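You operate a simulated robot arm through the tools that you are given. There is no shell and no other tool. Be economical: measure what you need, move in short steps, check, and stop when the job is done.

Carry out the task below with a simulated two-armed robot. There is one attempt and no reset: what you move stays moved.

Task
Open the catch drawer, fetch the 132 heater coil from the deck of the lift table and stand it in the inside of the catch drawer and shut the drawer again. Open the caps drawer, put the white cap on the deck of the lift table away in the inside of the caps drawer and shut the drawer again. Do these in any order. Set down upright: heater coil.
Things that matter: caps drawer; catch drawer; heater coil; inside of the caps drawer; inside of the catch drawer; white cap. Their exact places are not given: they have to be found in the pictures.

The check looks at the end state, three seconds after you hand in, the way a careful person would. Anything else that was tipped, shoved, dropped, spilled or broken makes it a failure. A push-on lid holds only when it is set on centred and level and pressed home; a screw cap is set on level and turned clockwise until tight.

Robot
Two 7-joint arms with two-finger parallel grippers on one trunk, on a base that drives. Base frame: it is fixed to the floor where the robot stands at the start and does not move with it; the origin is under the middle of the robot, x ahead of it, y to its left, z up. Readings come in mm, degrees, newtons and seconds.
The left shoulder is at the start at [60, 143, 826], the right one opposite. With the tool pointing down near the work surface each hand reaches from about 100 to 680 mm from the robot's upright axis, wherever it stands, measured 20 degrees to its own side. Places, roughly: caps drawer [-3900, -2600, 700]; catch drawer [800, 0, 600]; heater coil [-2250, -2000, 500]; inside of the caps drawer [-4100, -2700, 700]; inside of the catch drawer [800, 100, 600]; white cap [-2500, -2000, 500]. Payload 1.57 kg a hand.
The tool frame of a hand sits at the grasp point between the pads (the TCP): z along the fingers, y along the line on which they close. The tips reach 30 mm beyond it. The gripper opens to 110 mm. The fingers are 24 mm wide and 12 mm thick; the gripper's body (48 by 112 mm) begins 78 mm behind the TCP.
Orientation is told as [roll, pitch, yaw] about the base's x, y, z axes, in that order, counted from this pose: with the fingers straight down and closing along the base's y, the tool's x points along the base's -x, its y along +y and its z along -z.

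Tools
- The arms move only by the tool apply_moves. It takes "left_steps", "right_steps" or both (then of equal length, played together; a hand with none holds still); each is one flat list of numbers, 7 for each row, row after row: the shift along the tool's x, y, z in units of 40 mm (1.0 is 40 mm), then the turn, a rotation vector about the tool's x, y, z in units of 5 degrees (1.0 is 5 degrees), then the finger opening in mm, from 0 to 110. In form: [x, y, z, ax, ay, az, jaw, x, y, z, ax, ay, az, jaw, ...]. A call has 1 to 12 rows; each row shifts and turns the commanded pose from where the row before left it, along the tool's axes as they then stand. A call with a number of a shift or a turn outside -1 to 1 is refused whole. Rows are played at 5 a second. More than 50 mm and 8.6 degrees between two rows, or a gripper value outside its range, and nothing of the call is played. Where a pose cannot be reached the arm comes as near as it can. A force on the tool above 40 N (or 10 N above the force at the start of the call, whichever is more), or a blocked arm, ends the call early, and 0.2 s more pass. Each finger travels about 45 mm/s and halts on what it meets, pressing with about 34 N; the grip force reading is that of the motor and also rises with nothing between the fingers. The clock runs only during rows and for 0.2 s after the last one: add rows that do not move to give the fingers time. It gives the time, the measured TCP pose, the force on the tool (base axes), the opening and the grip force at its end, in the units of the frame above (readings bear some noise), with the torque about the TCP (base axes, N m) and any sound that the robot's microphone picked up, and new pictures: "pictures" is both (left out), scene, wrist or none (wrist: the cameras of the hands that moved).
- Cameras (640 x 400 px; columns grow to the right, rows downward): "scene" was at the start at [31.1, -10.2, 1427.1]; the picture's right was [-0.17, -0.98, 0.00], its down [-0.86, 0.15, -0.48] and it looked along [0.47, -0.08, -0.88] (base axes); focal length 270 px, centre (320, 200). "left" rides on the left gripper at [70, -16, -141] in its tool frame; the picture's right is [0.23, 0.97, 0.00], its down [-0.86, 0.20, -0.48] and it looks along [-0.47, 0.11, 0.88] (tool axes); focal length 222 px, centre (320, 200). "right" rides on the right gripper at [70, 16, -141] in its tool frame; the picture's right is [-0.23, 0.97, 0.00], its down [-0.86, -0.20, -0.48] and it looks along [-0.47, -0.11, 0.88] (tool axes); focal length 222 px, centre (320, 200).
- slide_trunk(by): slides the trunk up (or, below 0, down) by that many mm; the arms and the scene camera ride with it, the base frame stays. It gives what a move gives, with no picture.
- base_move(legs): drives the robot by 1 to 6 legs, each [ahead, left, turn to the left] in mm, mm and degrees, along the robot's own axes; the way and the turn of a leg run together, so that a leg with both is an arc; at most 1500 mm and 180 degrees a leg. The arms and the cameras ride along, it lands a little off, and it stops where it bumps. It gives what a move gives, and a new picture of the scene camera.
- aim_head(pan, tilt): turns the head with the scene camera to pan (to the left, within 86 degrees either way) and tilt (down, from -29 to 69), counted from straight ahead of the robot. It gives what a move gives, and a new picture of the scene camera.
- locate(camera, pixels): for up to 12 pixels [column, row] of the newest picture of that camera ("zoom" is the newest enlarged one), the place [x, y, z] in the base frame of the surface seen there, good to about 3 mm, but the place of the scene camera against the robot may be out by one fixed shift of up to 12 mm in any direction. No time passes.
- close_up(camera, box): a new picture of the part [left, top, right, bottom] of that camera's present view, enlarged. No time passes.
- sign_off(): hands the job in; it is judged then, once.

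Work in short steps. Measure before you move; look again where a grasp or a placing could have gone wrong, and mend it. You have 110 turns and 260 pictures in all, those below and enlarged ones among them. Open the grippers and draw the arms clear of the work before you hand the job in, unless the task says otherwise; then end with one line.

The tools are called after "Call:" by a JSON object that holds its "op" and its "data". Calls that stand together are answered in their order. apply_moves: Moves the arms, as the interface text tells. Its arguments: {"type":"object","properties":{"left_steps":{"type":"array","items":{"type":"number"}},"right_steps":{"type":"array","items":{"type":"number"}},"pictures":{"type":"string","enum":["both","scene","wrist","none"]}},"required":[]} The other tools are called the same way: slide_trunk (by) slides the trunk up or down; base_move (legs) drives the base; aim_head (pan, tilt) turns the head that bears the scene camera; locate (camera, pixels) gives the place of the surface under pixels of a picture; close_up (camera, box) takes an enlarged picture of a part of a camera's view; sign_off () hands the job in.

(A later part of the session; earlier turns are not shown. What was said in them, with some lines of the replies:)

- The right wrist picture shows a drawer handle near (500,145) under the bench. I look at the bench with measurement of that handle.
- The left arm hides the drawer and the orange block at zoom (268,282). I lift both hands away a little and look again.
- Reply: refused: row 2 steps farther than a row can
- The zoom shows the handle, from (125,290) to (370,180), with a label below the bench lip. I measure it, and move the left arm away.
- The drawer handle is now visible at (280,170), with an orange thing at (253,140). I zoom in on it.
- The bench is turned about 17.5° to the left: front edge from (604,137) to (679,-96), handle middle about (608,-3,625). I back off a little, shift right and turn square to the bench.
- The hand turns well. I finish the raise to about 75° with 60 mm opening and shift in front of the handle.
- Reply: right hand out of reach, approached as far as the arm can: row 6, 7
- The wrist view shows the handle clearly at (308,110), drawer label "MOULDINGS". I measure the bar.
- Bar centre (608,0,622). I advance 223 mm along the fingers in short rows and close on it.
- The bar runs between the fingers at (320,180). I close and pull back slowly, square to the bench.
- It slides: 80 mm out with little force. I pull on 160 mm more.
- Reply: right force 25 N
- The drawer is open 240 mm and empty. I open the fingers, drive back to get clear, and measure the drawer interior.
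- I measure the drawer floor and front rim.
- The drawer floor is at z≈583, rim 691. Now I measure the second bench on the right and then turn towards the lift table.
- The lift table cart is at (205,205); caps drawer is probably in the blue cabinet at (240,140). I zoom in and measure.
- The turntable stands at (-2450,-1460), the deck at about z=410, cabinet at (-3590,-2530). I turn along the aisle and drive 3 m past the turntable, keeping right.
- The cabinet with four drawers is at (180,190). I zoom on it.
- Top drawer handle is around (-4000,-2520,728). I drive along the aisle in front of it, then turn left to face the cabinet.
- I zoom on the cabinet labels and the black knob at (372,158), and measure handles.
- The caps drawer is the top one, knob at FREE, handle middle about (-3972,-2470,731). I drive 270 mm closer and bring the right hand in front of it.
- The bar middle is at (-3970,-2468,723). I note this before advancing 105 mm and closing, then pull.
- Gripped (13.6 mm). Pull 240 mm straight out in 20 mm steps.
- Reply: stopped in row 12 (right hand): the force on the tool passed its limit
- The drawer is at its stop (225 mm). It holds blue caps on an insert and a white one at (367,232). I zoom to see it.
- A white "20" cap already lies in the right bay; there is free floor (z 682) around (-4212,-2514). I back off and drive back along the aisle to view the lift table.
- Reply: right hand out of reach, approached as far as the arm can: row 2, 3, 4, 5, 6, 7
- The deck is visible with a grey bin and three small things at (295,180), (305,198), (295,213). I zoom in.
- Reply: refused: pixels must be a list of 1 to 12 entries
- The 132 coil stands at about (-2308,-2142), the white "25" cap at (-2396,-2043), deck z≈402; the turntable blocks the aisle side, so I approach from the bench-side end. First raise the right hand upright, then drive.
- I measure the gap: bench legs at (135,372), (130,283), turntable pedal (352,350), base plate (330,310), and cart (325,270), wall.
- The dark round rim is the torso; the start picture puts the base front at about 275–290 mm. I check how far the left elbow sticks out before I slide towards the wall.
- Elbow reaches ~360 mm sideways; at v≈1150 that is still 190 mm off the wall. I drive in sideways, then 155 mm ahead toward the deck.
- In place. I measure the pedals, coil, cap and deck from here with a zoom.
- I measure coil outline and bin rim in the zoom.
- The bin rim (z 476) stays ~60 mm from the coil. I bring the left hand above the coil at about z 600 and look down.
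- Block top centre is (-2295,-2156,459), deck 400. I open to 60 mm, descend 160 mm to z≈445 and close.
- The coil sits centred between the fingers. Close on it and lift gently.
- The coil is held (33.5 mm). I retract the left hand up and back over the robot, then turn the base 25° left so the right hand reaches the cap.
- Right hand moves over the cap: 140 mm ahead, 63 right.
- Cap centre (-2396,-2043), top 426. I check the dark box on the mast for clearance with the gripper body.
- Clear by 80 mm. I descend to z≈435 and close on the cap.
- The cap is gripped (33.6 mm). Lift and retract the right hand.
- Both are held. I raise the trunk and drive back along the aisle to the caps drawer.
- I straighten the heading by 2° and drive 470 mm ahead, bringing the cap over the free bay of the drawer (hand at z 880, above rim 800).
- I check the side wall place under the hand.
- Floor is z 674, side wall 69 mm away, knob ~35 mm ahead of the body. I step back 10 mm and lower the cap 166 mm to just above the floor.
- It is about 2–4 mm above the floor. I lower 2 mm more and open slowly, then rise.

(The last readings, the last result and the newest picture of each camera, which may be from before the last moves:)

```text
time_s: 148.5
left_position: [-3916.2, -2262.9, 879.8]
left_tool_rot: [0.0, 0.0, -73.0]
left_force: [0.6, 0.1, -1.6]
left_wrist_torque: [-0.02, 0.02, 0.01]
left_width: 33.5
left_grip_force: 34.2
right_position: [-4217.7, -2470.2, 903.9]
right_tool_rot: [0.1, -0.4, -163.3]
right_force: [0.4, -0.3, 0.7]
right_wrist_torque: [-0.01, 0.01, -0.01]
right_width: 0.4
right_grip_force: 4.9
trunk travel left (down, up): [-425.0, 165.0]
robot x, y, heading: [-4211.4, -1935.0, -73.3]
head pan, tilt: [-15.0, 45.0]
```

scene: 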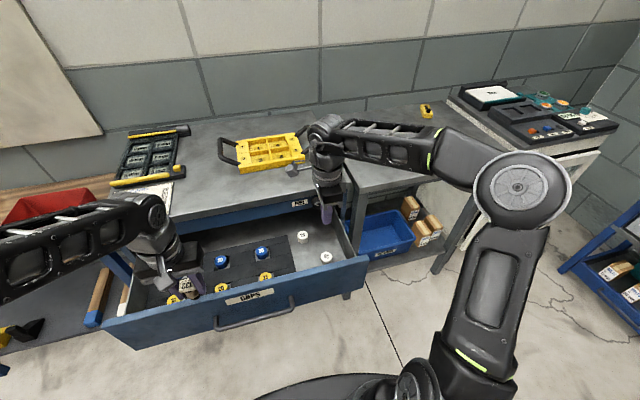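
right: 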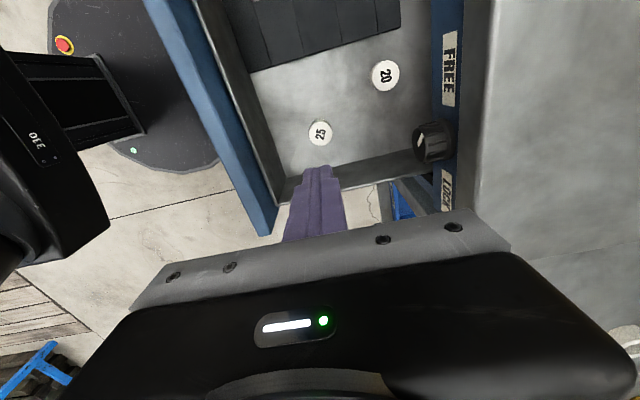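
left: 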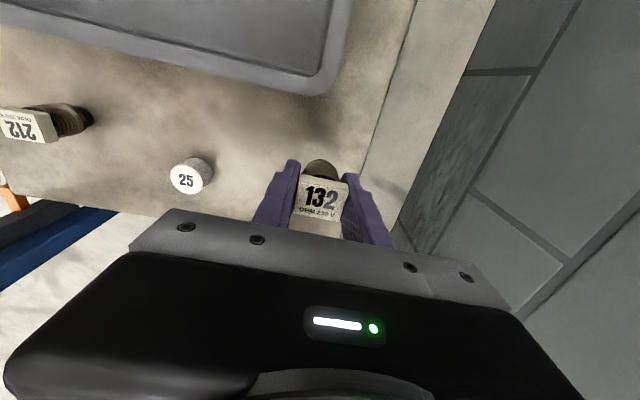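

The "25" cap stands in the drawer at (320,132). Now close it: back off 350 mm, shift left so that the right hand faces the handle middle.

Call:
{"op": "base_move", "data": {"legs": [[-350, 0, 0.3], [0, 238, 0]]}}

Call:
{"op": "apply_moves", "data": {"right_steps": [0, -0.9, 0, 0, 0, 0, 0, 0, -0.8, 0.5, 0, 0, 0, 0, 0, -0.8, 0.5, 0, 0, 0, 0, 0, -0.8, 0.5, 0, 0, 0, 0, 0, -0.8, 0.5, 0, 0, 0, 0, 0, -0.6, 0.6, 0, 0, 0, 0, 0, 0, 0.9, 0, 0, 0, 0, 0, 0, 0.9, 0, 0, 0, 0], "pictures": "scene"}}

```text
time_s: 152.2
left_position: [-3788.5, -1858.4, 879.8]
left_tool_rot: [-0.1, 0.1, -72.8]
left_force: [0.4, 0.0, -1.1]
left_wrist_torque: [0.01, 0.0, -0.04]
left_width: 33.4
left_grip_force: 33.6
right_position: [-4088.4, -2064.9, 905.2]
right_tool_rot: [0.1, -0.4, -163.2]
right_force: [0.9, 0.6, -0.1]
right_wrist_torque: [0.0, 0.01, 0.0]
right_width: 0.0
right_grip_force: 21.0
trunk travel left (down, up): [-425.0, 165.0]
robot x, y, heading: [-4084.1, -1526.9, -72.9]
head pan, tilt: [-15.0, 45.0]
```

scene: 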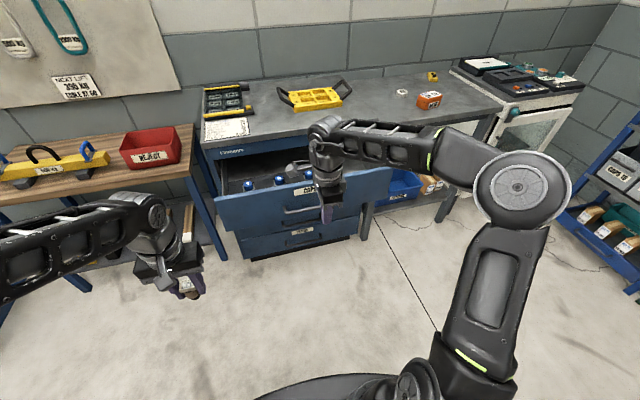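

```text
time_s: 154.0
left_position: [-3788.7, -1859.0, 879.9]
left_tool_rot: [0.0, 0.0, -72.9]
left_force: [-0.5, -0.5, -1.4]
left_wrist_torque: [-0.01, 0.01, -0.01]
left_width: 33.6
left_grip_force: 33.9
right_position: [-4145.3, -1886.8, 728.0]
right_tool_rot: [0.0, -0.3, -163.1]
right_force: [-0.8, 0.6, 0.9]
right_wrist_torque: [0.0, -0.01, -0.04]
right_width: 0.0
right_grip_force: 21.7
trunk travel left (down, up): [-425.0, 165.0]
robot x, y, heading: [-4089.2, -1527.8, -72.9]
head pan, tilt: [-15.0, 45.0]
```

scene: 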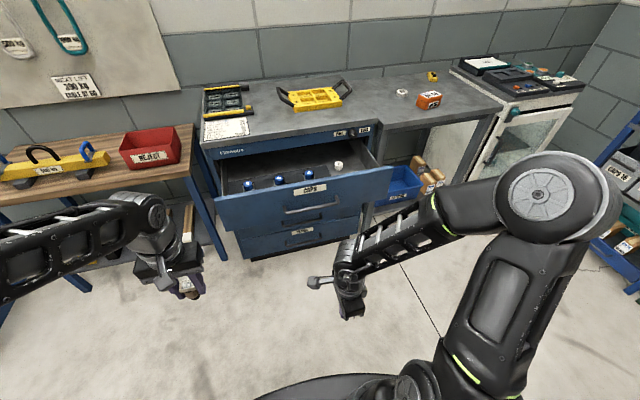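

Hand is lined up with the handle. Drive 335 mm ahead to just before it.

Call:
{"op": "base_move", "data": {"legs": [[335, 0, 0]]}}

Call:
{"op": "apply_moves", "data": {"right_steps": [0, 0.4, 0, 0, 0, 0, 0, 0, 0.4, 0, 0, 0, 0, 0, 0, 0.4, 0, 0, 0, 0, 0, 0, 0.4, 0, 0, 0, 0, 0, 0, 0.4, 0, 0, 0, 0, 0, 0, 0.4, 0, 0, 0, 0, 0], "pictures": "both"}}

```text
time_s: 156.2
left_position: [-3688.5, -2179.3, 879.9]
left_tool_rot: [0.1, 0.0, -72.6]
left_force: [1.3, 0.5, -1.4]
left_wrist_torque: [0.03, 0.0, -0.02]
left_width: 33.8
left_grip_force: 34.3
right_position: [-4045.6, -2208.5, 727.6]
right_tool_rot: [0.1, -0.4, -163.1]
right_force: [-0.1, 0.5, -0.2]
right_wrist_torque: [0.03, 0.0, 0.02]
right_width: 0.0
right_grip_force: 21.2
trunk travel left (down, up): [-425.0, 165.0]
robot x, y, heading: [-3988.0, -1849.4, -72.9]
head pan, tilt: [-15.0, 45.0]
```

scene: 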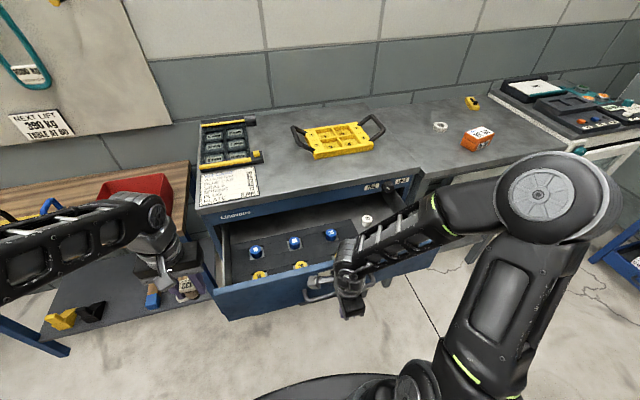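

```text
time_s: 157.6
left_position: [-3689.4, -2180.0, 880.6]
left_tool_rot: [-0.1, -0.1, -72.9]
left_force: [0.4, -0.2, -1.7]
left_wrist_torque: [0.01, 0.01, 0.01]
left_width: 33.6
left_grip_force: 34.2
right_position: [-4018.3, -2299.3, 727.2]
right_tool_rot: [0.2, -0.5, -163.1]
right_force: [-0.2, 0.1, -0.3]
right_wrist_torque: [0.0, 0.01, 0.04]
right_width: 0.1
right_grip_force: 21.5
trunk travel left (down, up): [-425.0, 165.0]
robot x, y, heading: [-3989.2, -1848.8, -72.8]
head pan, tilt: [-15.0, 45.0]
```

scene: 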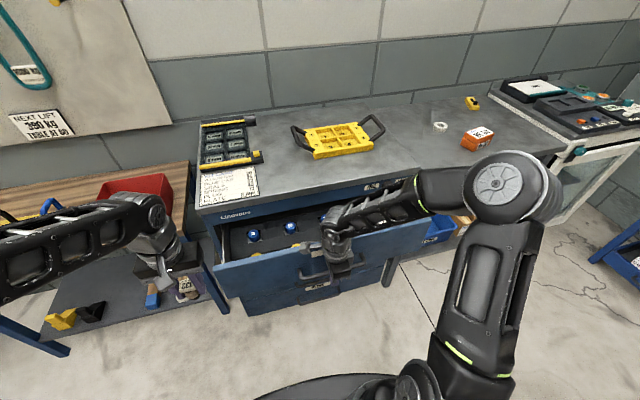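
right: 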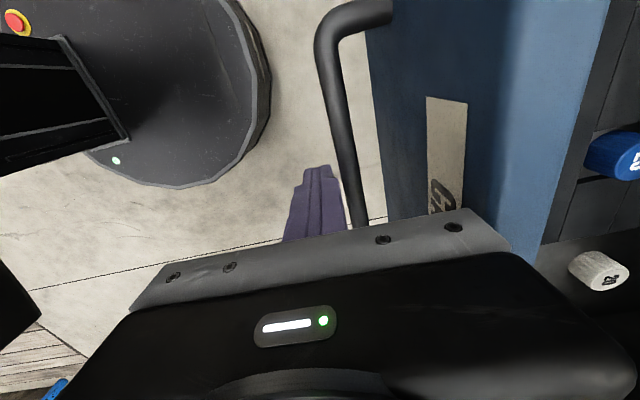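

The drawer slides with almost no force; but the gripper body would meet the cabinet lip at the end. I back off 15 mm, tilt the fingers 40° forward and continue pushing.

Call:
{"op": "apply_moves", "data": {"right_steps": [0, -0.4, 0, 0, 0, 0, 0, 0, 0, 0, -1, 0, 0, 0, 0, 0, 0, -1, 0, 0, 0, 0, 0, 0, -1, 0, 0, 0, 0, 0, 0, -1, 0, 0, 0, 0, 0, 0, -1, 0, 0, 0, 0, 0, 0, -1, 0, 0, 0, 0, 0, 0, -1, 0, 0, 0, 0, 0, 0, -1, 0, 0, 0], "pictures": "wrist"}}

```text
time_s: 159.6
left_position: [-3690.1, -2179.8, 879.9]
left_tool_rot: [0.0, 0.0, -72.8]
left_force: [-0.2, -0.7, 0.0]
left_wrist_torque: [0.02, 0.0, 0.01]
left_width: 33.4
left_grip_force: 34.4
right_position: [-3998.7, -2331.7, 716.6]
right_tool_rot: [40.3, -0.3, -163.2]
right_force: [-0.1, -0.3, 0.5]
right_wrist_torque: [0.04, 0.04, -0.01]
right_width: 0.0
right_grip_force: 21.6
right hand out of reach, approached as far as the arm can: row 6, 7, 8, 9
trunk travel left (down, up): [-425.0, 165.0]
robot x, y, heading: [-3980.5, -1851.2, -73.0]
head pan, tilt: [-15.0, 45.0]
```

right: 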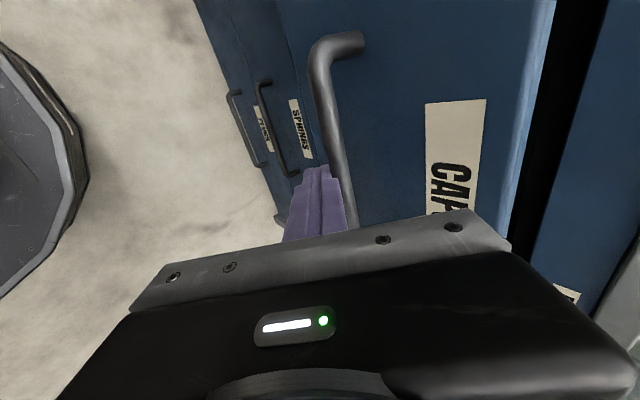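

Contact holds; the drawer has ~120 mm left. I push straight ahead in 12 mm steps until it meets the stop.

Call:
{"op": "apply_moves", "data": {"right_steps": [0, 0.23, 0.19, 0, 0, 0, 0, 0, 0.23, 0.19, 0, 0, 0, 0, 0, 0.23, 0.19, 0, 0, 0, 0, 0, 0.23, 0.19, 0, 0, 0, 0, 0, 0.23, 0.19, 0, 0, 0, 0, 0, 0.23, 0.19, 0, 0, 0, 0, 0, 0.23, 0.19, 0, 0, 0, 0, 0, 0.23, 0.19, 0, 0, 0, 0, 0, 0.23, 0.19, 0, 0, 0, 0], "pictures": "both"}}

```text
time_s: 161.6
left_position: [-3689.7, -2179.3, 880.4]
left_tool_rot: [0.0, -0.1, -72.8]
left_force: [0.0, 0.2, -1.4]
left_wrist_torque: [0.01, 0.01, 0.02]
left_width: 33.7
left_grip_force: 34.0
right_position: [-3967.2, -2436.3, 719.3]
right_tool_rot: [40.3, -0.4, -163.1]
right_force: [0.1, -0.3, -0.1]
right_wrist_torque: [0.0, -0.02, 0.02]
right_width: 0.1
right_grip_force: 21.3
trunk travel left (down, up): [-425.0, 165.0]
robot x, y, heading: [-3987.9, -1850.3, -72.9]
head pan, tilt: [-15.0, 45.0]
```

scene: 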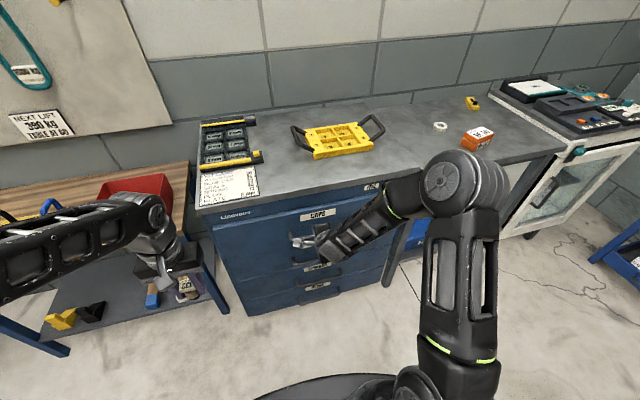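
right: 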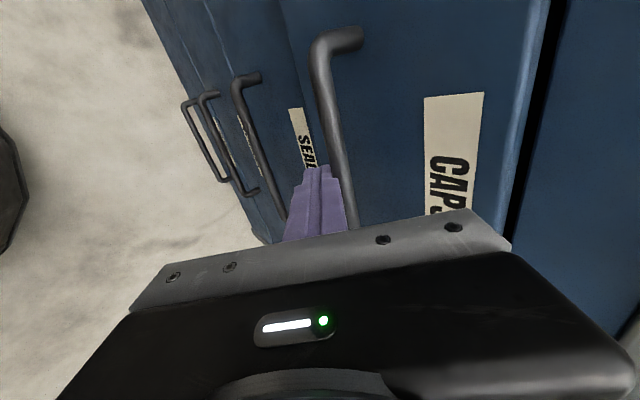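

Nearly shut. Four more 5 mm steps until the force rises.

Call:
{"op": "apply_moves", "data": {"right_steps": [0, 0.1, 0.08, 0, 0, 0, 0, 0, 0.1, 0.08, 0, 0, 0, 0, 0, 0.1, 0.08, 0, 0, 0, 0, 0, 0.1, 0.08, 0, 0, 0, 0, 0, 0.1, 0.08, 0, 0, 0, 0, 0, 0.1, 0.08, 0, 0, 0, 0], "pictures": "both"}}

```text
time_s: 162.8
left_position: [-3690.0, -2180.7, 878.7]
left_tool_rot: [-0.1, 0.2, -72.8]
left_force: [0.2, -0.5, -1.3]
left_wrist_torque: [0.03, 0.06, 0.0]
left_width: 33.5
left_grip_force: 33.8
right_position: [-3960.1, -2454.6, 712.8]
right_tool_rot: [39.3, -0.3, -163.1]
right_force: [0.1, -0.2, -2.7]
right_wrist_torque: [0.07, 0.03, 0.03]
right_width: 0.0
right_grip_force: 20.8
trunk travel left (down, up): [-425.0, 165.0]
robot x, y, heading: [-3985.5, -1850.7, -72.9]
head pan, tilt: [-15.0, 45.0]
stopped in row 6 (right hand): the force on the tool passed its limit (the readings are from after the stop); the commanded pose is now the measured one
```

scene: 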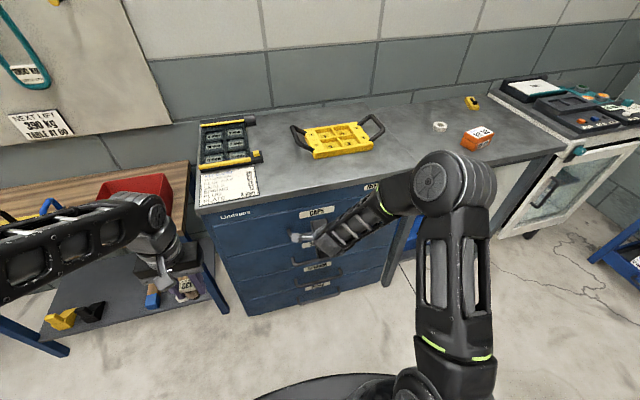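
right: 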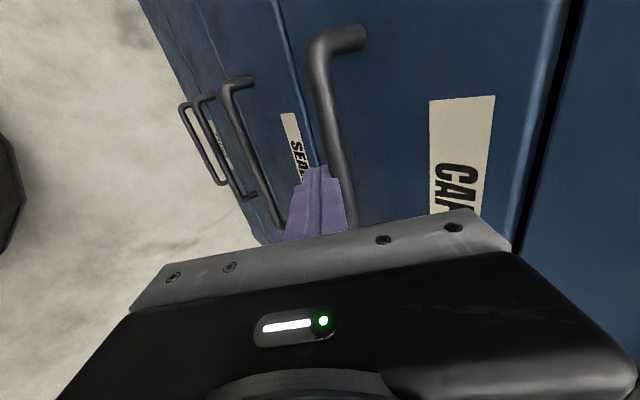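

It hit the stop. I back off with the base and check that the drawer front is flush.

Call:
{"op": "base_move", "data": {"legs": [[-450, 0, 0]]}}

Call:
{"op": "close_up", "data": {"camera": "scene", "box": [180, 120, 400, 280]}}

```text
time_s: 165.5
left_position: [-3821.7, -1749.7, 880.1]
left_tool_rot: [0.0, 0.0, -72.7]
left_force: [0.6, -0.5, -0.6]
left_wrist_torque: [-0.04, -0.01, 0.0]
left_width: 33.7
left_grip_force: 34.1
right_position: [-4093.1, -2023.8, 715.1]
right_tool_rot: [39.4, -0.2, -162.8]
right_force: [0.2, 0.7, 0.3]
right_wrist_torque: [0.0, 0.03, 0.03]
right_width: 0.1
right_grip_force: 21.0
trunk travel left (down, up): [-425.0, 165.0]
robot x, y, heading: [-4123.9, -1421.5, -72.8]
head pan, tilt: [-15.0, 45.0]
```

scene: 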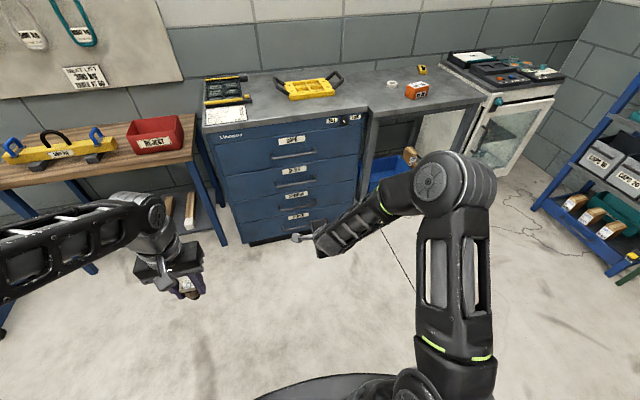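

```text
2.50 times, centred on (290, 200) of scene
```

zoom: 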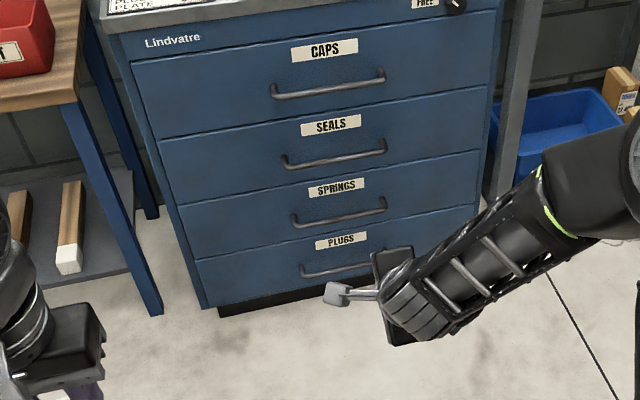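

The caps drawer is flush shut. Next I turn and drive back to the catch drawer with the coil in the left hand.

Call:
{"op": "base_move", "data": {"legs": [[0, 0, 90], [1300, 0, 0], [1300, 0, 0], [1300, -200, 0]]}}

Call:
{"op": "aim_head", "data": {"pan": 5, "tilt": 45}}

```text
time_s: 188.3
left_position: [4.5, -122.5, 879.6]
left_tool_rot: [0.0, -0.1, 17.6]
left_force: [-0.1, 0.4, -1.1]
left_wrist_torque: [0.0, 0.02, 0.01]
left_width: 33.6
left_grip_force: 34.3
right_position: [282.1, -391.2, 714.8]
right_tool_rot: [39.3, -0.2, -72.7]
right_force: [-0.1, 0.0, -0.8]
right_wrist_torque: [-0.01, -0.02, 0.0]
right_width: 0.1
right_grip_force: 21.2
trunk travel left (down, up): [-425.0, 165.0]
robot x, y, heading: [-320.5, -419.0, 18.1]
head pan, tilt: [-15.0, 45.0]
```

scene: 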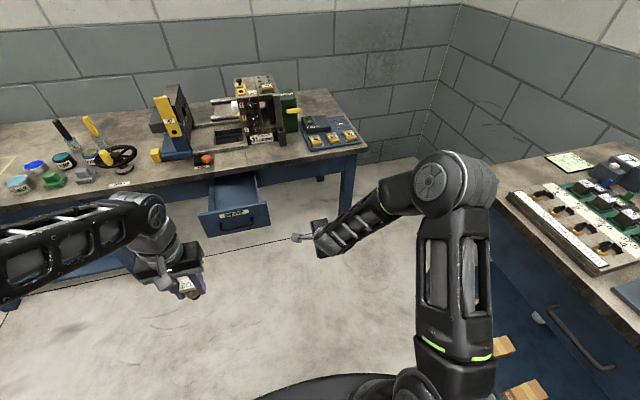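

```text
time_s: 189.2
left_position: [5.6, -122.7, 881.0]
left_tool_rot: [0.1, -0.1, 17.6]
left_force: [0.3, -0.3, -1.1]
left_wrist_torque: [0.0, -0.02, -0.02]
left_width: 33.7
left_grip_force: 34.1
right_position: [282.1, -392.3, 713.5]
right_tool_rot: [39.3, -0.2, -72.6]
right_force: [0.4, -0.9, 0.4]
right_wrist_torque: [0.0, -0.01, 0.0]
right_width: 0.0
right_grip_force: 21.4
trunk travel left (down, up): [-425.0, 165.0]
robot x, y, heading: [-321.3, -421.6, 17.5]
head pan, tilt: [5.0, 45.0]
```

scene: 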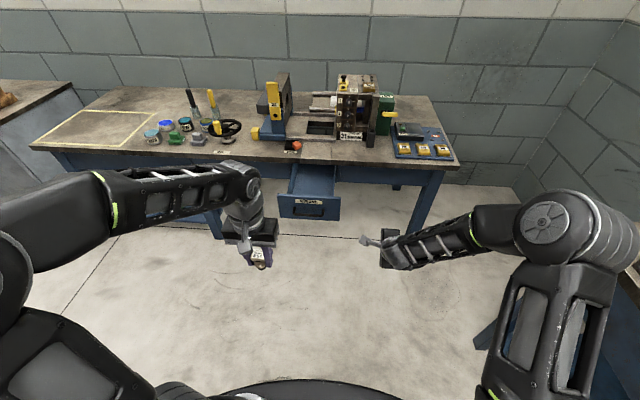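

The drawer is still open at (308,195). I retract the right hand and drive up so the left hand comes over the drawer.

Call:
{"op": "apply_moves", "data": {"right_steps": [0, -0.7, -0.6, 0, 0, 0, 0, 0, -0.7, -0.6, 0, 0, 0, 0, 0, -0.7, -0.6, 0, 0, 0, 0, 0, -0.7, -0.6, 0, 0, 0, 0], "pictures": "none"}}

Call:
{"op": "base_move", "data": {"legs": [[370, -74, 0]]}}

```text
time_s: 190.2
left_position: [5.4, -122.9, 879.4]
left_tool_rot: [0.0, 0.0, 17.7]
left_force: [0.3, 0.1, 0.2]
left_wrist_torque: [0.0, -0.02, 0.02]
left_width: 33.9
left_grip_force: 34.0
right_position: [154.6, -426.2, 712.2]
right_tool_rot: [39.2, -0.2, -72.6]
right_force: [-0.4, -0.6, -0.5]
right_wrist_torque: [-0.01, -0.01, -0.03]
right_width: 0.0
right_grip_force: 21.5
right hand out of reach, approached as far as the arm can: row 4
trunk travel left (down, up): [-425.0, 165.0]
robot x, y, heading: [-321.9, -422.1, 17.5]
head pan, tilt: [5.0, 45.0]
```

```text
time_s: 192.6
left_position: [382.3, -84.7, 880.5]
left_tool_rot: [0.0, 0.1, 17.3]
left_force: [-0.3, -0.5, -0.9]
left_wrist_torque: [-0.01, 0.0, 0.02]
left_width: 33.9
left_grip_force: 34.5
right_position: [531.2, -389.4, 712.7]
right_tool_rot: [39.2, -0.2, -73.0]
right_force: [0.4, -0.4, 0.1]
right_wrist_torque: [0.01, -0.02, 0.02]
right_width: 0.0
right_grip_force: 21.1
trunk travel left (down, up): [-425.0, 165.0]
robot x, y, heading: [58.1, -387.1, 17.1]
head pan, tilt: [5.0, 45.0]
```

scene: 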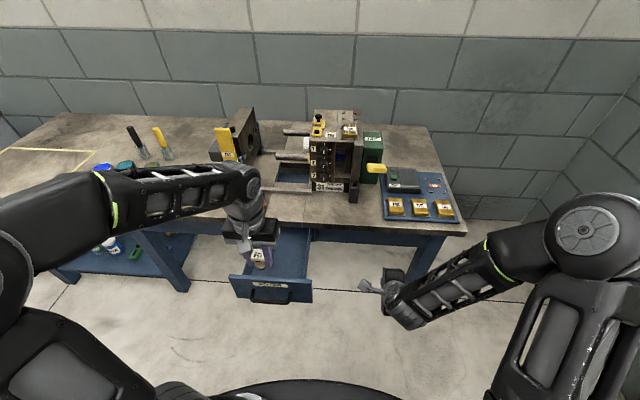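

Left hand is over the handle; I move it 160 mm ahead, over the drawer's middle, and look down.

Call:
{"op": "apply_moves", "data": {"left_steps": [-0.8, 0.07, 0, 0, 0, 0, 15, -0.8, 0.07, 0, 0, 0, 0, 15, -0.8, 0.07, 0.3, 0, 0, 0, 15, -0.8, 0.07, 0.5, 0, 0, 0, 15, -0.8, 0.07, 0.5, 0, 0, 0, 15, 0, 0, 0.2, 0, 0, 0, 15], "pictures": "both"}}

```text
time_s: 193.9
left_position: [532.4, -24.5, 820.2]
left_tool_rot: [0.0, 0.0, 17.3]
left_force: [-0.3, 0.7, -1.2]
left_wrist_torque: [0.0, -0.02, -0.03]
left_width: 33.5
left_grip_force: 34.3
right_position: [531.3, -389.0, 712.0]
right_tool_rot: [39.3, -0.2, -73.0]
right_force: [0.2, -0.9, 0.4]
right_wrist_torque: [0.0, 0.01, 0.0]
right_width: 0.0
right_grip_force: 21.3
trunk travel left (down, up): [-425.0, 165.0]
robot x, y, heading: [55.4, -382.4, 17.5]
head pan, tilt: [5.0, 45.0]
```

scene: 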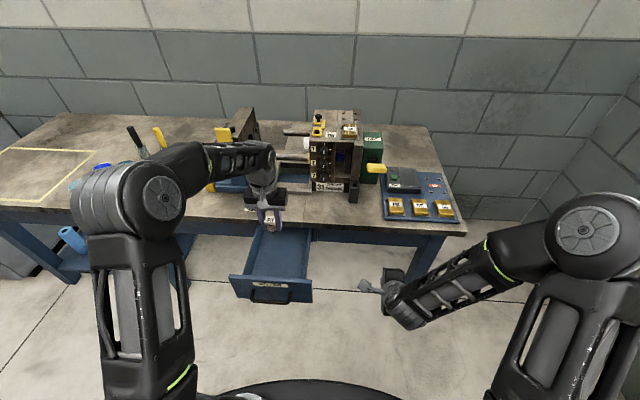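
left: 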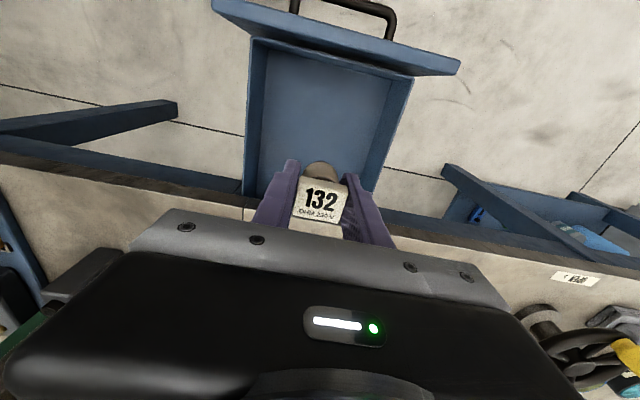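

Call:
{"op": "locate", "data": {"camera": "left", "pixels": [[270, 120], [320, 120], [370, 130], [262, 160], [330, 80], [255, 190], [240, 210], [420, 230], [258, 110], [395, 130]]}}

```text
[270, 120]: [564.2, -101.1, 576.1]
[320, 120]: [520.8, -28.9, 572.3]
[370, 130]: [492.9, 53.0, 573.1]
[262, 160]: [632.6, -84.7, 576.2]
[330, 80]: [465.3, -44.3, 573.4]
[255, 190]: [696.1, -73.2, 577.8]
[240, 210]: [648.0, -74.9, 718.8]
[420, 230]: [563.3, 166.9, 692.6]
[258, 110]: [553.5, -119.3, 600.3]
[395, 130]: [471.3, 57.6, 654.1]
```

The drawer floor is z≈574 and the hand is centred and 90 mm from the bench edge. Coil bottom is 44 mm below the TCP, so I lower to z≈621.

Call:
{"op": "apply_moves", "data": {"left_steps": [0, 0, 0.9, 0, 0, 0, 15, 0, 0, 0.9, 0, 0, 0, 15, 0, 0, 0.9, 0, 0, 0, 15, 0, 0, 0.9, 0, 0, 0, 15, 0, 0, 0.8, 0, 0, 0, 15, 0, 0, 0.55, 0, 0, 0, 15, 0, 0, 0, 0, 0, 0, 15], "pictures": "wrist"}}

```text
time_s: 195.6
left_position: [531.5, -24.4, 621.9]
left_tool_rot: [0.0, 0.0, 17.3]
left_force: [-0.1, 0.3, -1.4]
left_wrist_torque: [0.01, 0.01, -0.01]
left_width: 33.6
left_grip_force: 34.1
right_position: [531.4, -390.1, 711.8]
right_tool_rot: [39.3, -0.2, -72.9]
right_force: [0.0, -0.5, -0.1]
right_wrist_torque: [0.02, 0.0, -0.01]
right_width: 0.0
right_grip_force: 21.5
trunk travel left (down, up): [-425.0, 165.0]
robot x, y, heading: [52.3, -384.8, 17.3]
head pan, tilt: [5.0, 45.0]
```

left: 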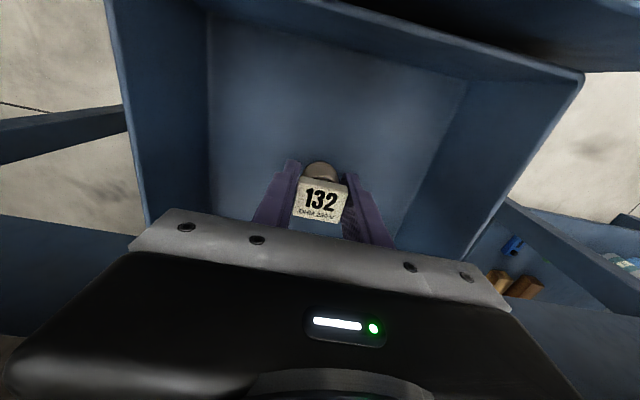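

I lower in 1.2 mm steps watching the force for touch-down.

Call:
{"op": "apply_moves", "data": {"left_steps": [0, 0, 0.03, 0, 0, 0, 15, 0, 0, 0.03, 0, 0, 0, 15, 0, 0, 0.03, 0, 0, 0, 15, 0, 0, 0, 0, 0, 0, 15], "pictures": "none"}}

```text
time_s: 196.6
left_position: [532.1, -25.3, 619.2]
left_tool_rot: [0.0, 0.1, 17.3]
left_force: [-1.1, -0.1, 6.6]
left_wrist_torque: [0.0, 0.09, 0.0]
left_width: 33.6
left_grip_force: 33.5
right_position: [529.7, -389.4, 711.9]
right_tool_rot: [39.4, -0.2, -72.9]
right_force: [-0.4, 0.1, -0.6]
right_wrist_torque: [-0.01, 0.04, 0.01]
right_width: 0.2
right_grip_force: 21.0
trunk travel left (down, up): [-425.0, 165.0]
robot x, y, heading: [50.9, -380.4, 17.4]
head pan, tilt: [5.0, 45.0]
```

Touch-down (force +6.6 N up). I open slowly and rise straight up.

Call:
{"op": "apply_moves", "data": {"left_steps": [0, 0, 0, 0, 0, 0, 32, 0, 0, 0, 0, 0, 0, 38, 0, 0, 0, 0, 0, 0, 46, 0, 0, 0, 0, 0, 0, 56, 0, 0, 0, 0, 0, 0, 64, 0, 0, 0, 0, 0, 0, 64, 0, 0, -0.4, 0, 0, 0, 64, 0, 0, -0.8, 0, 0, 0, 64, 0, 0, -1, 0, 0, 0, 64, 0, 0, -1, 0, 0, 0, 64, 0, 0, -1, 0, 0, 0, 64, 0, 0, -1, 0, 0, 0, 64], "pictures": "wrist"}}

```text
time_s: 199.2
left_position: [530.8, -23.9, 826.7]
left_tool_rot: [0.0, 0.0, 17.3]
left_force: [-0.6, -0.1, -1.2]
left_wrist_torque: [-0.04, -0.01, 0.01]
left_width: 63.9
left_grip_force: 0.1
right_position: [530.1, -389.2, 712.8]
right_tool_rot: [39.3, -0.1, -72.9]
right_force: [0.1, 0.5, -0.2]
right_wrist_torque: [-0.01, 0.0, 0.0]
right_width: 0.0
right_grip_force: 21.4
trunk travel left (down, up): [-425.0, 165.0]
robot x, y, heading: [53.8, -380.3, 17.5]
head pan, tilt: [5.0, 45.0]
```

left: 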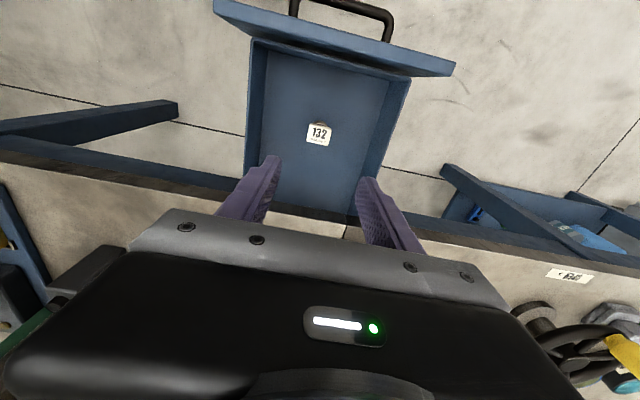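

The 132 coil stands upright in the drawer. I bring the closed left hand back over the rim and down in front of the handle to push it shut gently.

Call:
{"op": "apply_moves", "data": {"left_steps": [0.9, 0, 0, 0, 0, 0, 50, 0.9, 0, 0, 0, 0, 0, 30, 0.9, 0, 0, 0, 0, 0, 10, 0.9, 0, 0, 0, 0, 0, 0, 0.9, 0, 0, 0, 0, 0, 0, 0.95, 0, 0, 0, 0, 0, 0, 0, 0, 1, 0, 0, 0, 0, 0, 0, 1, 0, 0, 0, 0, 0, 0, 1, 0, 0, 0, 0, 0, 0, 1, 0, 0, 0, 0, 0, 0, 1, 0, 0, 0, 0], "pictures": "both"}}

```text
time_s: 201.6
left_position: [323.9, -87.6, 625.4]
left_tool_rot: [0.0, 0.0, 17.3]
left_force: [-1.1, -0.1, -0.2]
left_wrist_torque: [-0.01, 0.0, -0.03]
left_width: 0.0
left_grip_force: 21.3
right_position: [531.6, -389.0, 712.9]
right_tool_rot: [39.3, -0.1, -72.9]
right_force: [0.8, 0.2, -0.1]
right_wrist_torque: [-0.01, 0.05, -0.01]
right_width: 0.0
right_grip_force: 21.1
trunk travel left (down, up): [-425.0, 165.0]
robot x, y, heading: [51.3, -385.0, 17.2]
head pan, tilt: [5.0, 45.0]
```

scene: 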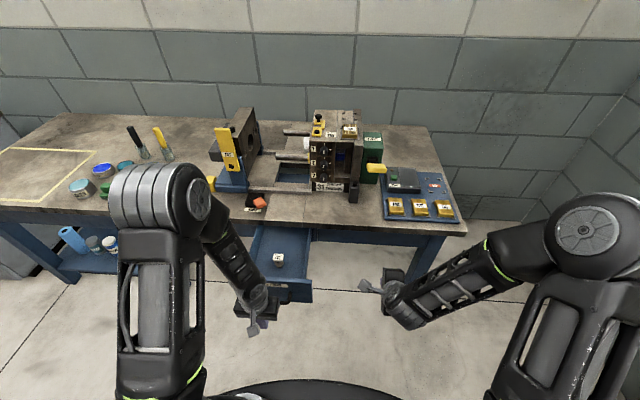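
left: 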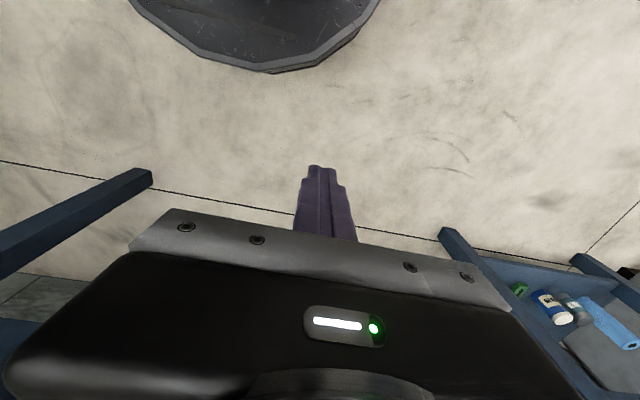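

Now push forward at 40 mm/s in small steps.

Call:
{"op": "apply_moves", "data": {"left_steps": [-0.2, 0, 0, 0, 0, 0, 0, -0.2, 0, 0, 0, 0, 0, 0, -0.2, 0, 0, 0, 0, 0, 0, -0.15, 0, 0, 0, 0, 0, 0, -0.15, 0, 0, 0, 0, 0, 0, -0.15, 0, 0, 0, 0, 0, 0, -0.2, 0, 0, 0, 0, 0, 0, -0.2, 0, 0, 0, 0, 0, 0, -0.2, 0, 0, 0, 0, 0, 0, -0.2, 0, 0, 0, 0, 0, 0, -0.2, 0, 0, 0, 0, 0, 0, -0.2, 0, 0, 0, 0, 0, 0], "pictures": "scene"}}

Call:
{"op": "apply_moves", "data": {"left_steps": [-0.2, 0, 0, 0, 0, 0, 0, -0.2, 0, 0, 0, 0, 0, 0, -0.2, 0, 0, 0, 0, 0, 0, -0.2, 0, 0, 0, 0, 0, 0, -0.2, 0, 0, 0, 0, 0, 0, -0.2, 0, 0, 0, 0, 0, 0, -0.2, 0, 0, 0, 0, 0, 0, -0.2, 0, 0, 0, 0, 0, 0, -0.2, 0, 0, 0, 0, 0, 0, -0.2, 0, 0, 0, 0, 0, 0], "pictures": "both"}}

```text
time_s: 204.2
left_position: [408.9, -62.1, 627.4]
left_tool_rot: [0.0, -0.1, 17.2]
left_force: [-0.6, 0.7, 0.2]
left_wrist_torque: [-0.03, -0.09, 0.02]
left_width: 0.0
left_grip_force: 21.6
right_position: [530.8, -390.7, 712.1]
right_tool_rot: [39.3, -0.1, -72.8]
right_force: [0.2, -0.8, 0.2]
right_wrist_torque: [0.03, 0.01, -0.04]
right_width: 0.4
right_grip_force: 21.4
trunk travel left (down, up): [-425.0, 165.0]
robot x, y, heading: [53.7, -380.3, 17.3]
head pan, tilt: [5.0, 45.0]
```

scene: 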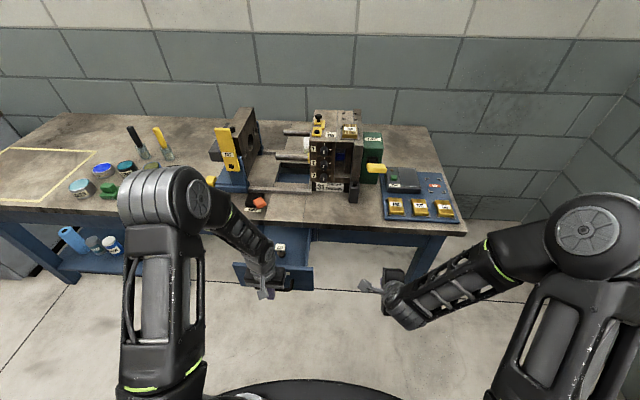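

```text
time_s: 206.3
left_position: [485.4, -37.9, 627.5]
left_tool_rot: [0.0, 0.0, 17.2]
left_force: [-1.5, 0.4, -0.6]
left_wrist_torque: [0.0, -0.07, -0.01]
left_width: 0.0
left_grip_force: 21.6
right_position: [529.7, -389.2, 712.6]
right_tool_rot: [39.4, -0.1, -72.8]
right_force: [0.4, -0.4, -0.1]
right_wrist_torque: [0.05, 0.04, 0.0]
right_width: 0.2
right_grip_force: 21.3
trunk travel left (down, up): [-425.0, 165.0]
robot x, y, heading: [55.3, -383.0, 17.5]
head pan, tilt: [5.0, 45.0]
```

scene: 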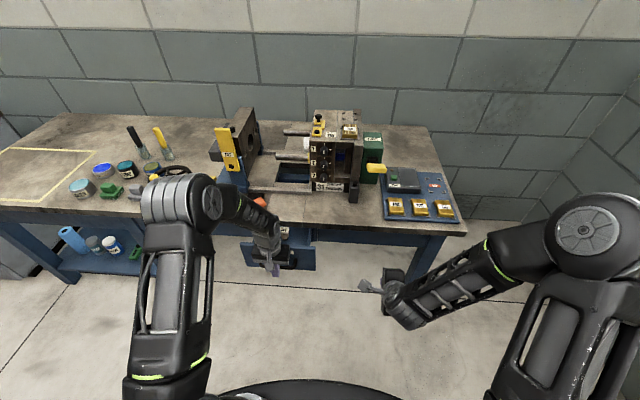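
left: 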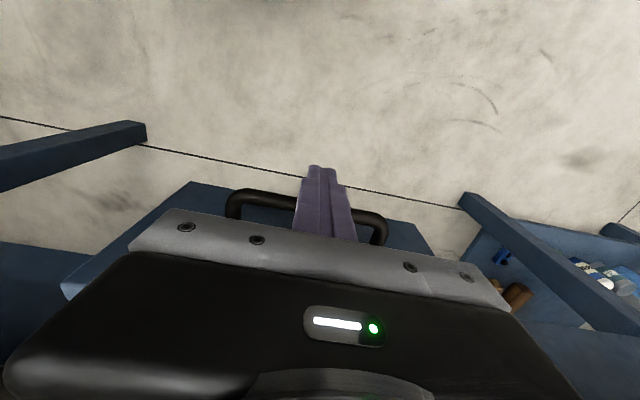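

110 mm remain. I tilt the fingers 25° forward so the gripper stays clear of the bench lip, then keep pushing.

Call:
{"op": "apply_moves", "data": {"left_steps": [0, 0, 0, 0, -1, 0, 0, 0, 0, 0, 0, -1, 0, 0, 0, 0, 0, 0, -1, 0, 0, 0, 0, 0, 0, -1, 0, 0, 0, 0, 0, 0, -1, 0, 0, -0.18, 0, 0.085, 0, 0, 0, 0, -0.18, 0, 0.085, 0, 0, 0, 0, -0.18, 0, 0.085, 0, 0, 0, 0, -0.18, 0, 0.085, 0, 0, 0, 0, -0.18, 0, 0.085, 0, 0, 0, 0], "pictures": "wrist"}}

```text
time_s: 208.6
left_position: [524.3, -26.1, 626.6]
left_tool_rot: [0.0, -25.1, 17.3]
left_force: [-1.9, 0.3, -1.3]
left_wrist_torque: [-0.02, 0.04, 0.04]
left_width: 0.1
left_grip_force: 20.9
right_position: [530.6, -389.5, 712.6]
right_tool_rot: [39.3, -0.1, -72.9]
right_force: [-0.5, -0.4, 0.4]
right_wrist_torque: [-0.03, -0.02, -0.03]
right_width: 0.0
right_grip_force: 21.4
trunk travel left (down, up): [-425.0, 165.0]
robot x, y, heading: [54.7, -383.1, 17.3]
head pan, tilt: [5.0, 45.0]
```

left: 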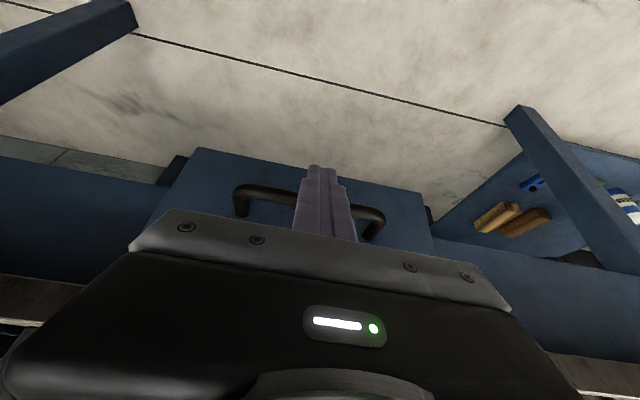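

About 70 mm remain; push on in 7 mm steps with the last ones smaller.

Call:
{"op": "apply_moves", "data": {"left_steps": [-0.18, 0, 0.085, 0, 0, 0, 0, -0.18, 0, 0.085, 0, 0, 0, 0, -0.18, 0, 0.085, 0, 0, 0, 0, -0.18, 0, 0.085, 0, 0, 0, 0, -0.18, 0, 0.085, 0, 0, 0, 0, -0.18, 0, 0.085, 0, 0, 0, 0, -0.1, 0, 0.047, 0, 0, 0, 0, -0.1, 0, 0.047, 0, 0, 0, 0, -0.07, 0, 0.033, 0, 0, 0, 0, -0.07, 0, 0.033, 0, 0, 0, 0], "pictures": "both"}}

```text
time_s: 210.8
left_position: [584.2, -7.7, 626.6]
left_tool_rot: [-0.1, -25.0, 17.3]
left_force: [0.2, 0.1, -0.7]
left_wrist_torque: [0.0, 0.0, 0.01]
left_width: 0.0
left_grip_force: 21.2
right_position: [529.9, -388.9, 714.0]
right_tool_rot: [39.3, -0.3, -72.9]
right_force: [-0.1, -0.2, 0.6]
right_wrist_torque: [-0.01, -0.01, -0.02]
right_width: 0.0
right_grip_force: 21.3
trunk travel left (down, up): [-425.0, 165.0]
robot x, y, heading: [53.1, -380.4, 17.7]
head pan, tilt: [5.0, 45.0]
```

scene: 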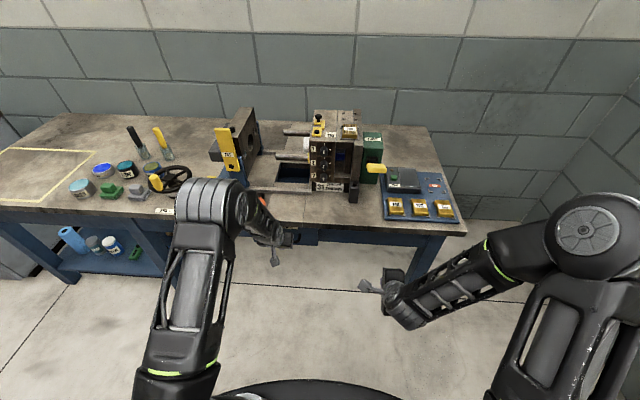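
left: 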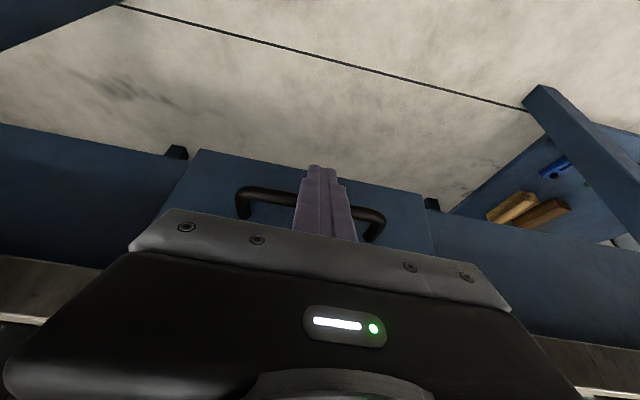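

Almost shut; small steps until the force rises.

Call:
{"op": "apply_moves", "data": {"left_steps": [-0.07, 0, 0.033, 0, 0, 0, 0, -0.07, 0, 0.033, 0, 0, 0, 0, -0.07, 0, 0.033, 0, 0, 0, 0, -0.07, 0, 0.033, 0, 0, 0, 0, -0.07, 0, 0.033, 0, 0, 0, 0, -0.07, 0, 0.033, 0, 0, 0, 0], "pictures": "wrist"}}

```text
time_s: 212.2
left_position: [593.2, -4.1, 622.6]
left_tool_rot: [0.1, -24.1, 17.3]
left_force: [-36.2, -13.6, -1.8]
left_wrist_torque: [-0.07, 0.2, 0.02]
left_width: 0.0
left_grip_force: 20.9
right_position: [528.6, -389.5, 712.6]
right_tool_rot: [39.5, -0.3, -72.9]
right_force: [0.4, 0.8, 0.5]
right_wrist_torque: [-0.02, -0.02, -0.03]
right_width: 0.0
right_grip_force: 21.5
trunk travel left (down, up): [-425.0, 165.0]
robot x, y, heading: [56.8, -382.3, 17.6]
head pan, tilt: [5.0, 45.0]
```

left: 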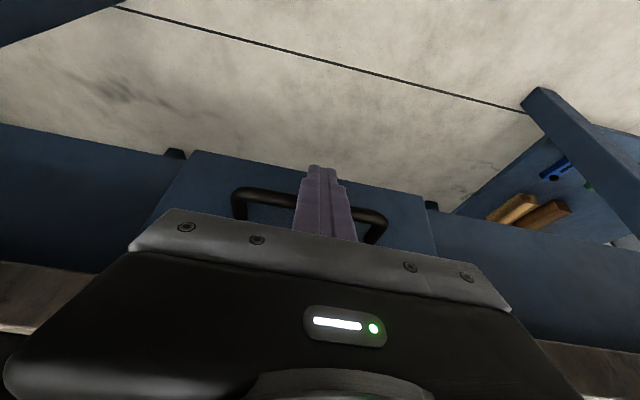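

It is against the stop (38 N). I back the base away, open both grippers and check the drawer front.

Call:
{"op": "apply_moves", "data": {"left_steps": [0.4, 0, -0.19, 0, 0, 0, 0, 0.8, 0, -0.38, 0, 0, 0, 0, 0.8, 0, -0.38, 0, 0, 0, 20], "pictures": "none"}}

Call:
{"op": "base_move", "data": {"legs": [[-350, 0, 0]]}}

Call:
{"op": "apply_moves", "data": {"left_steps": [0, 0, 0, 0, 0, 0, 50, 0.5, 0.9, 0, 0, 0, 0, 80, 0.5, 0.9, 0, 0, 0, 0, 80, 0, 0.9, 0, 0, 0, 0, 80, 0, 0.9, 0, 0, 0, 0, 80], "right_steps": [0, 0, 0, 0, 0, 0, 20, 0, 0, 0, 0, 0, 0, 40, 0, 0, 0, 0, 0, 0, 60, 0, 0, 0, 0, 0, 0, 80, 0, 0, 0, 0, 0, 0, 80], "pictures": "scene"}}

Call:
{"op": "close_up", "data": {"camera": "scene", "box": [200, 80, 420, 230]}}

```text
time_s: 212.9
left_position: [517.5, -30.1, 628.4]
left_tool_rot: [-0.1, -25.2, 17.2]
left_force: [-0.4, 0.3, 0.5]
left_wrist_torque: [-0.01, -0.03, -0.01]
left_width: 20.2
left_grip_force: 0.1
right_position: [530.5, -389.2, 712.6]
right_tool_rot: [39.3, -0.2, -73.0]
right_force: [0.2, 0.6, 0.0]
right_wrist_torque: [0.0, 0.01, 0.0]
right_width: 0.0
right_grip_force: 21.5
trunk travel left (down, up): [-425.0, 165.0]
robot x, y, heading: [52.7, -381.9, 17.2]
head pan, tilt: [5.0, 45.0]
```

```text
time_s: 215.2
left_position: [181.5, -132.0, 627.8]
left_tool_rot: [0.0, -25.0, 17.4]
left_force: [0.6, 0.1, -0.1]
left_wrist_torque: [-0.02, -0.01, 0.0]
left_width: 20.0
left_grip_force: 0.0
right_position: [195.9, -493.1, 713.5]
right_tool_rot: [39.3, -0.2, -72.8]
right_force: [0.0, -0.3, 0.8]
right_wrist_torque: [-0.02, 0.01, 0.02]
right_width: 0.0
right_grip_force: 21.7
trunk travel left (down, up): [-425.0, 165.0]
robot x, y, heading: [-281.4, -485.5, 17.2]
head pan, tilt: [5.0, 45.0]
```

scene: 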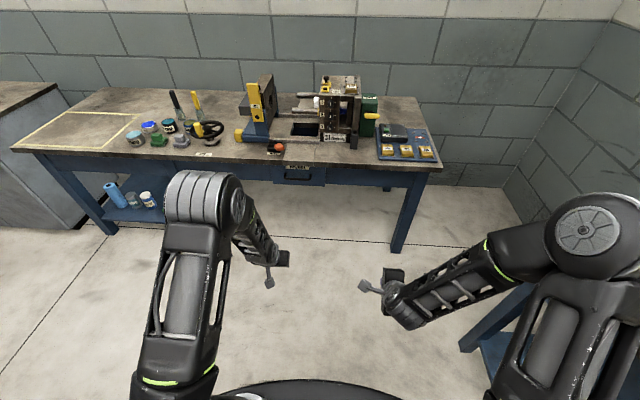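

```text
time_s: 216.4
left_position: [103.4, -6.3, 610.1]
left_tool_rot: [0.0, -25.0, 17.4]
left_force: [0.3, -0.2, 0.6]
left_wrist_torque: [0.02, 0.0, 0.03]
left_width: 79.8
left_grip_force: 0.0
right_position: [195.9, -492.5, 713.3]
right_tool_rot: [39.2, -0.2, -72.7]
right_force: [0.5, 0.4, -0.1]
right_wrist_torque: [0.01, -0.01, -0.01]
right_width: 80.1
right_grip_force: 0.1
trunk travel left (down, up): [-425.0, 165.0]
robot x, y, heading: [-277.9, -485.2, 17.4]
head pan, tilt: [5.0, 45.0]
```

scene: 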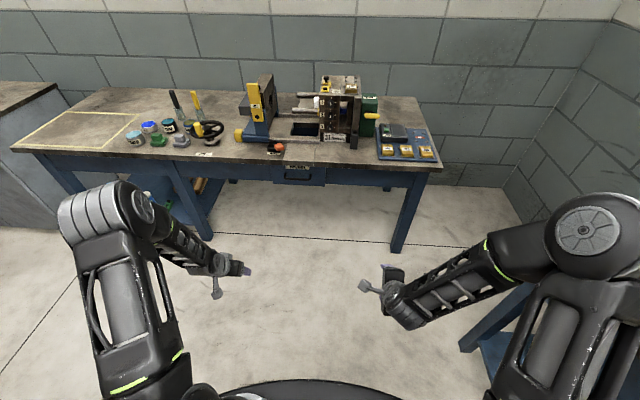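

```text
2.67 times, centred on (310, 155) of scene
```

zoom: 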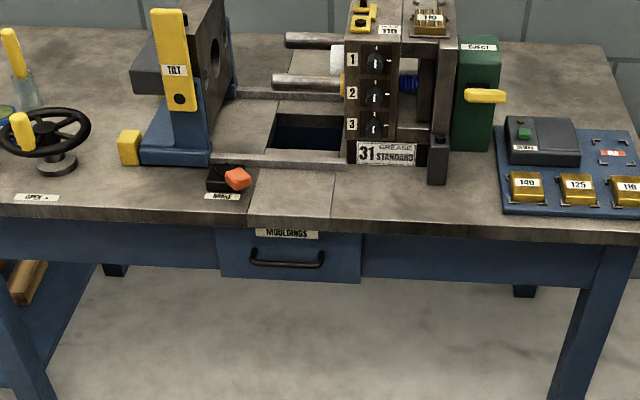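

The MOULDINGS (catch) drawer sits flush and the caps drawer was seen flush before I drove off. Both hands are open and clear, so I hand in.

Call:
{"op": "sign_off", "data": {}}

```text
The job is handed in.
```

The 132 heater coil stood upright in the catch drawer when I let go of it, and the white cap is in the caps drawer. Both drawers are shut, but I could not see the coil once its drawer was closed.
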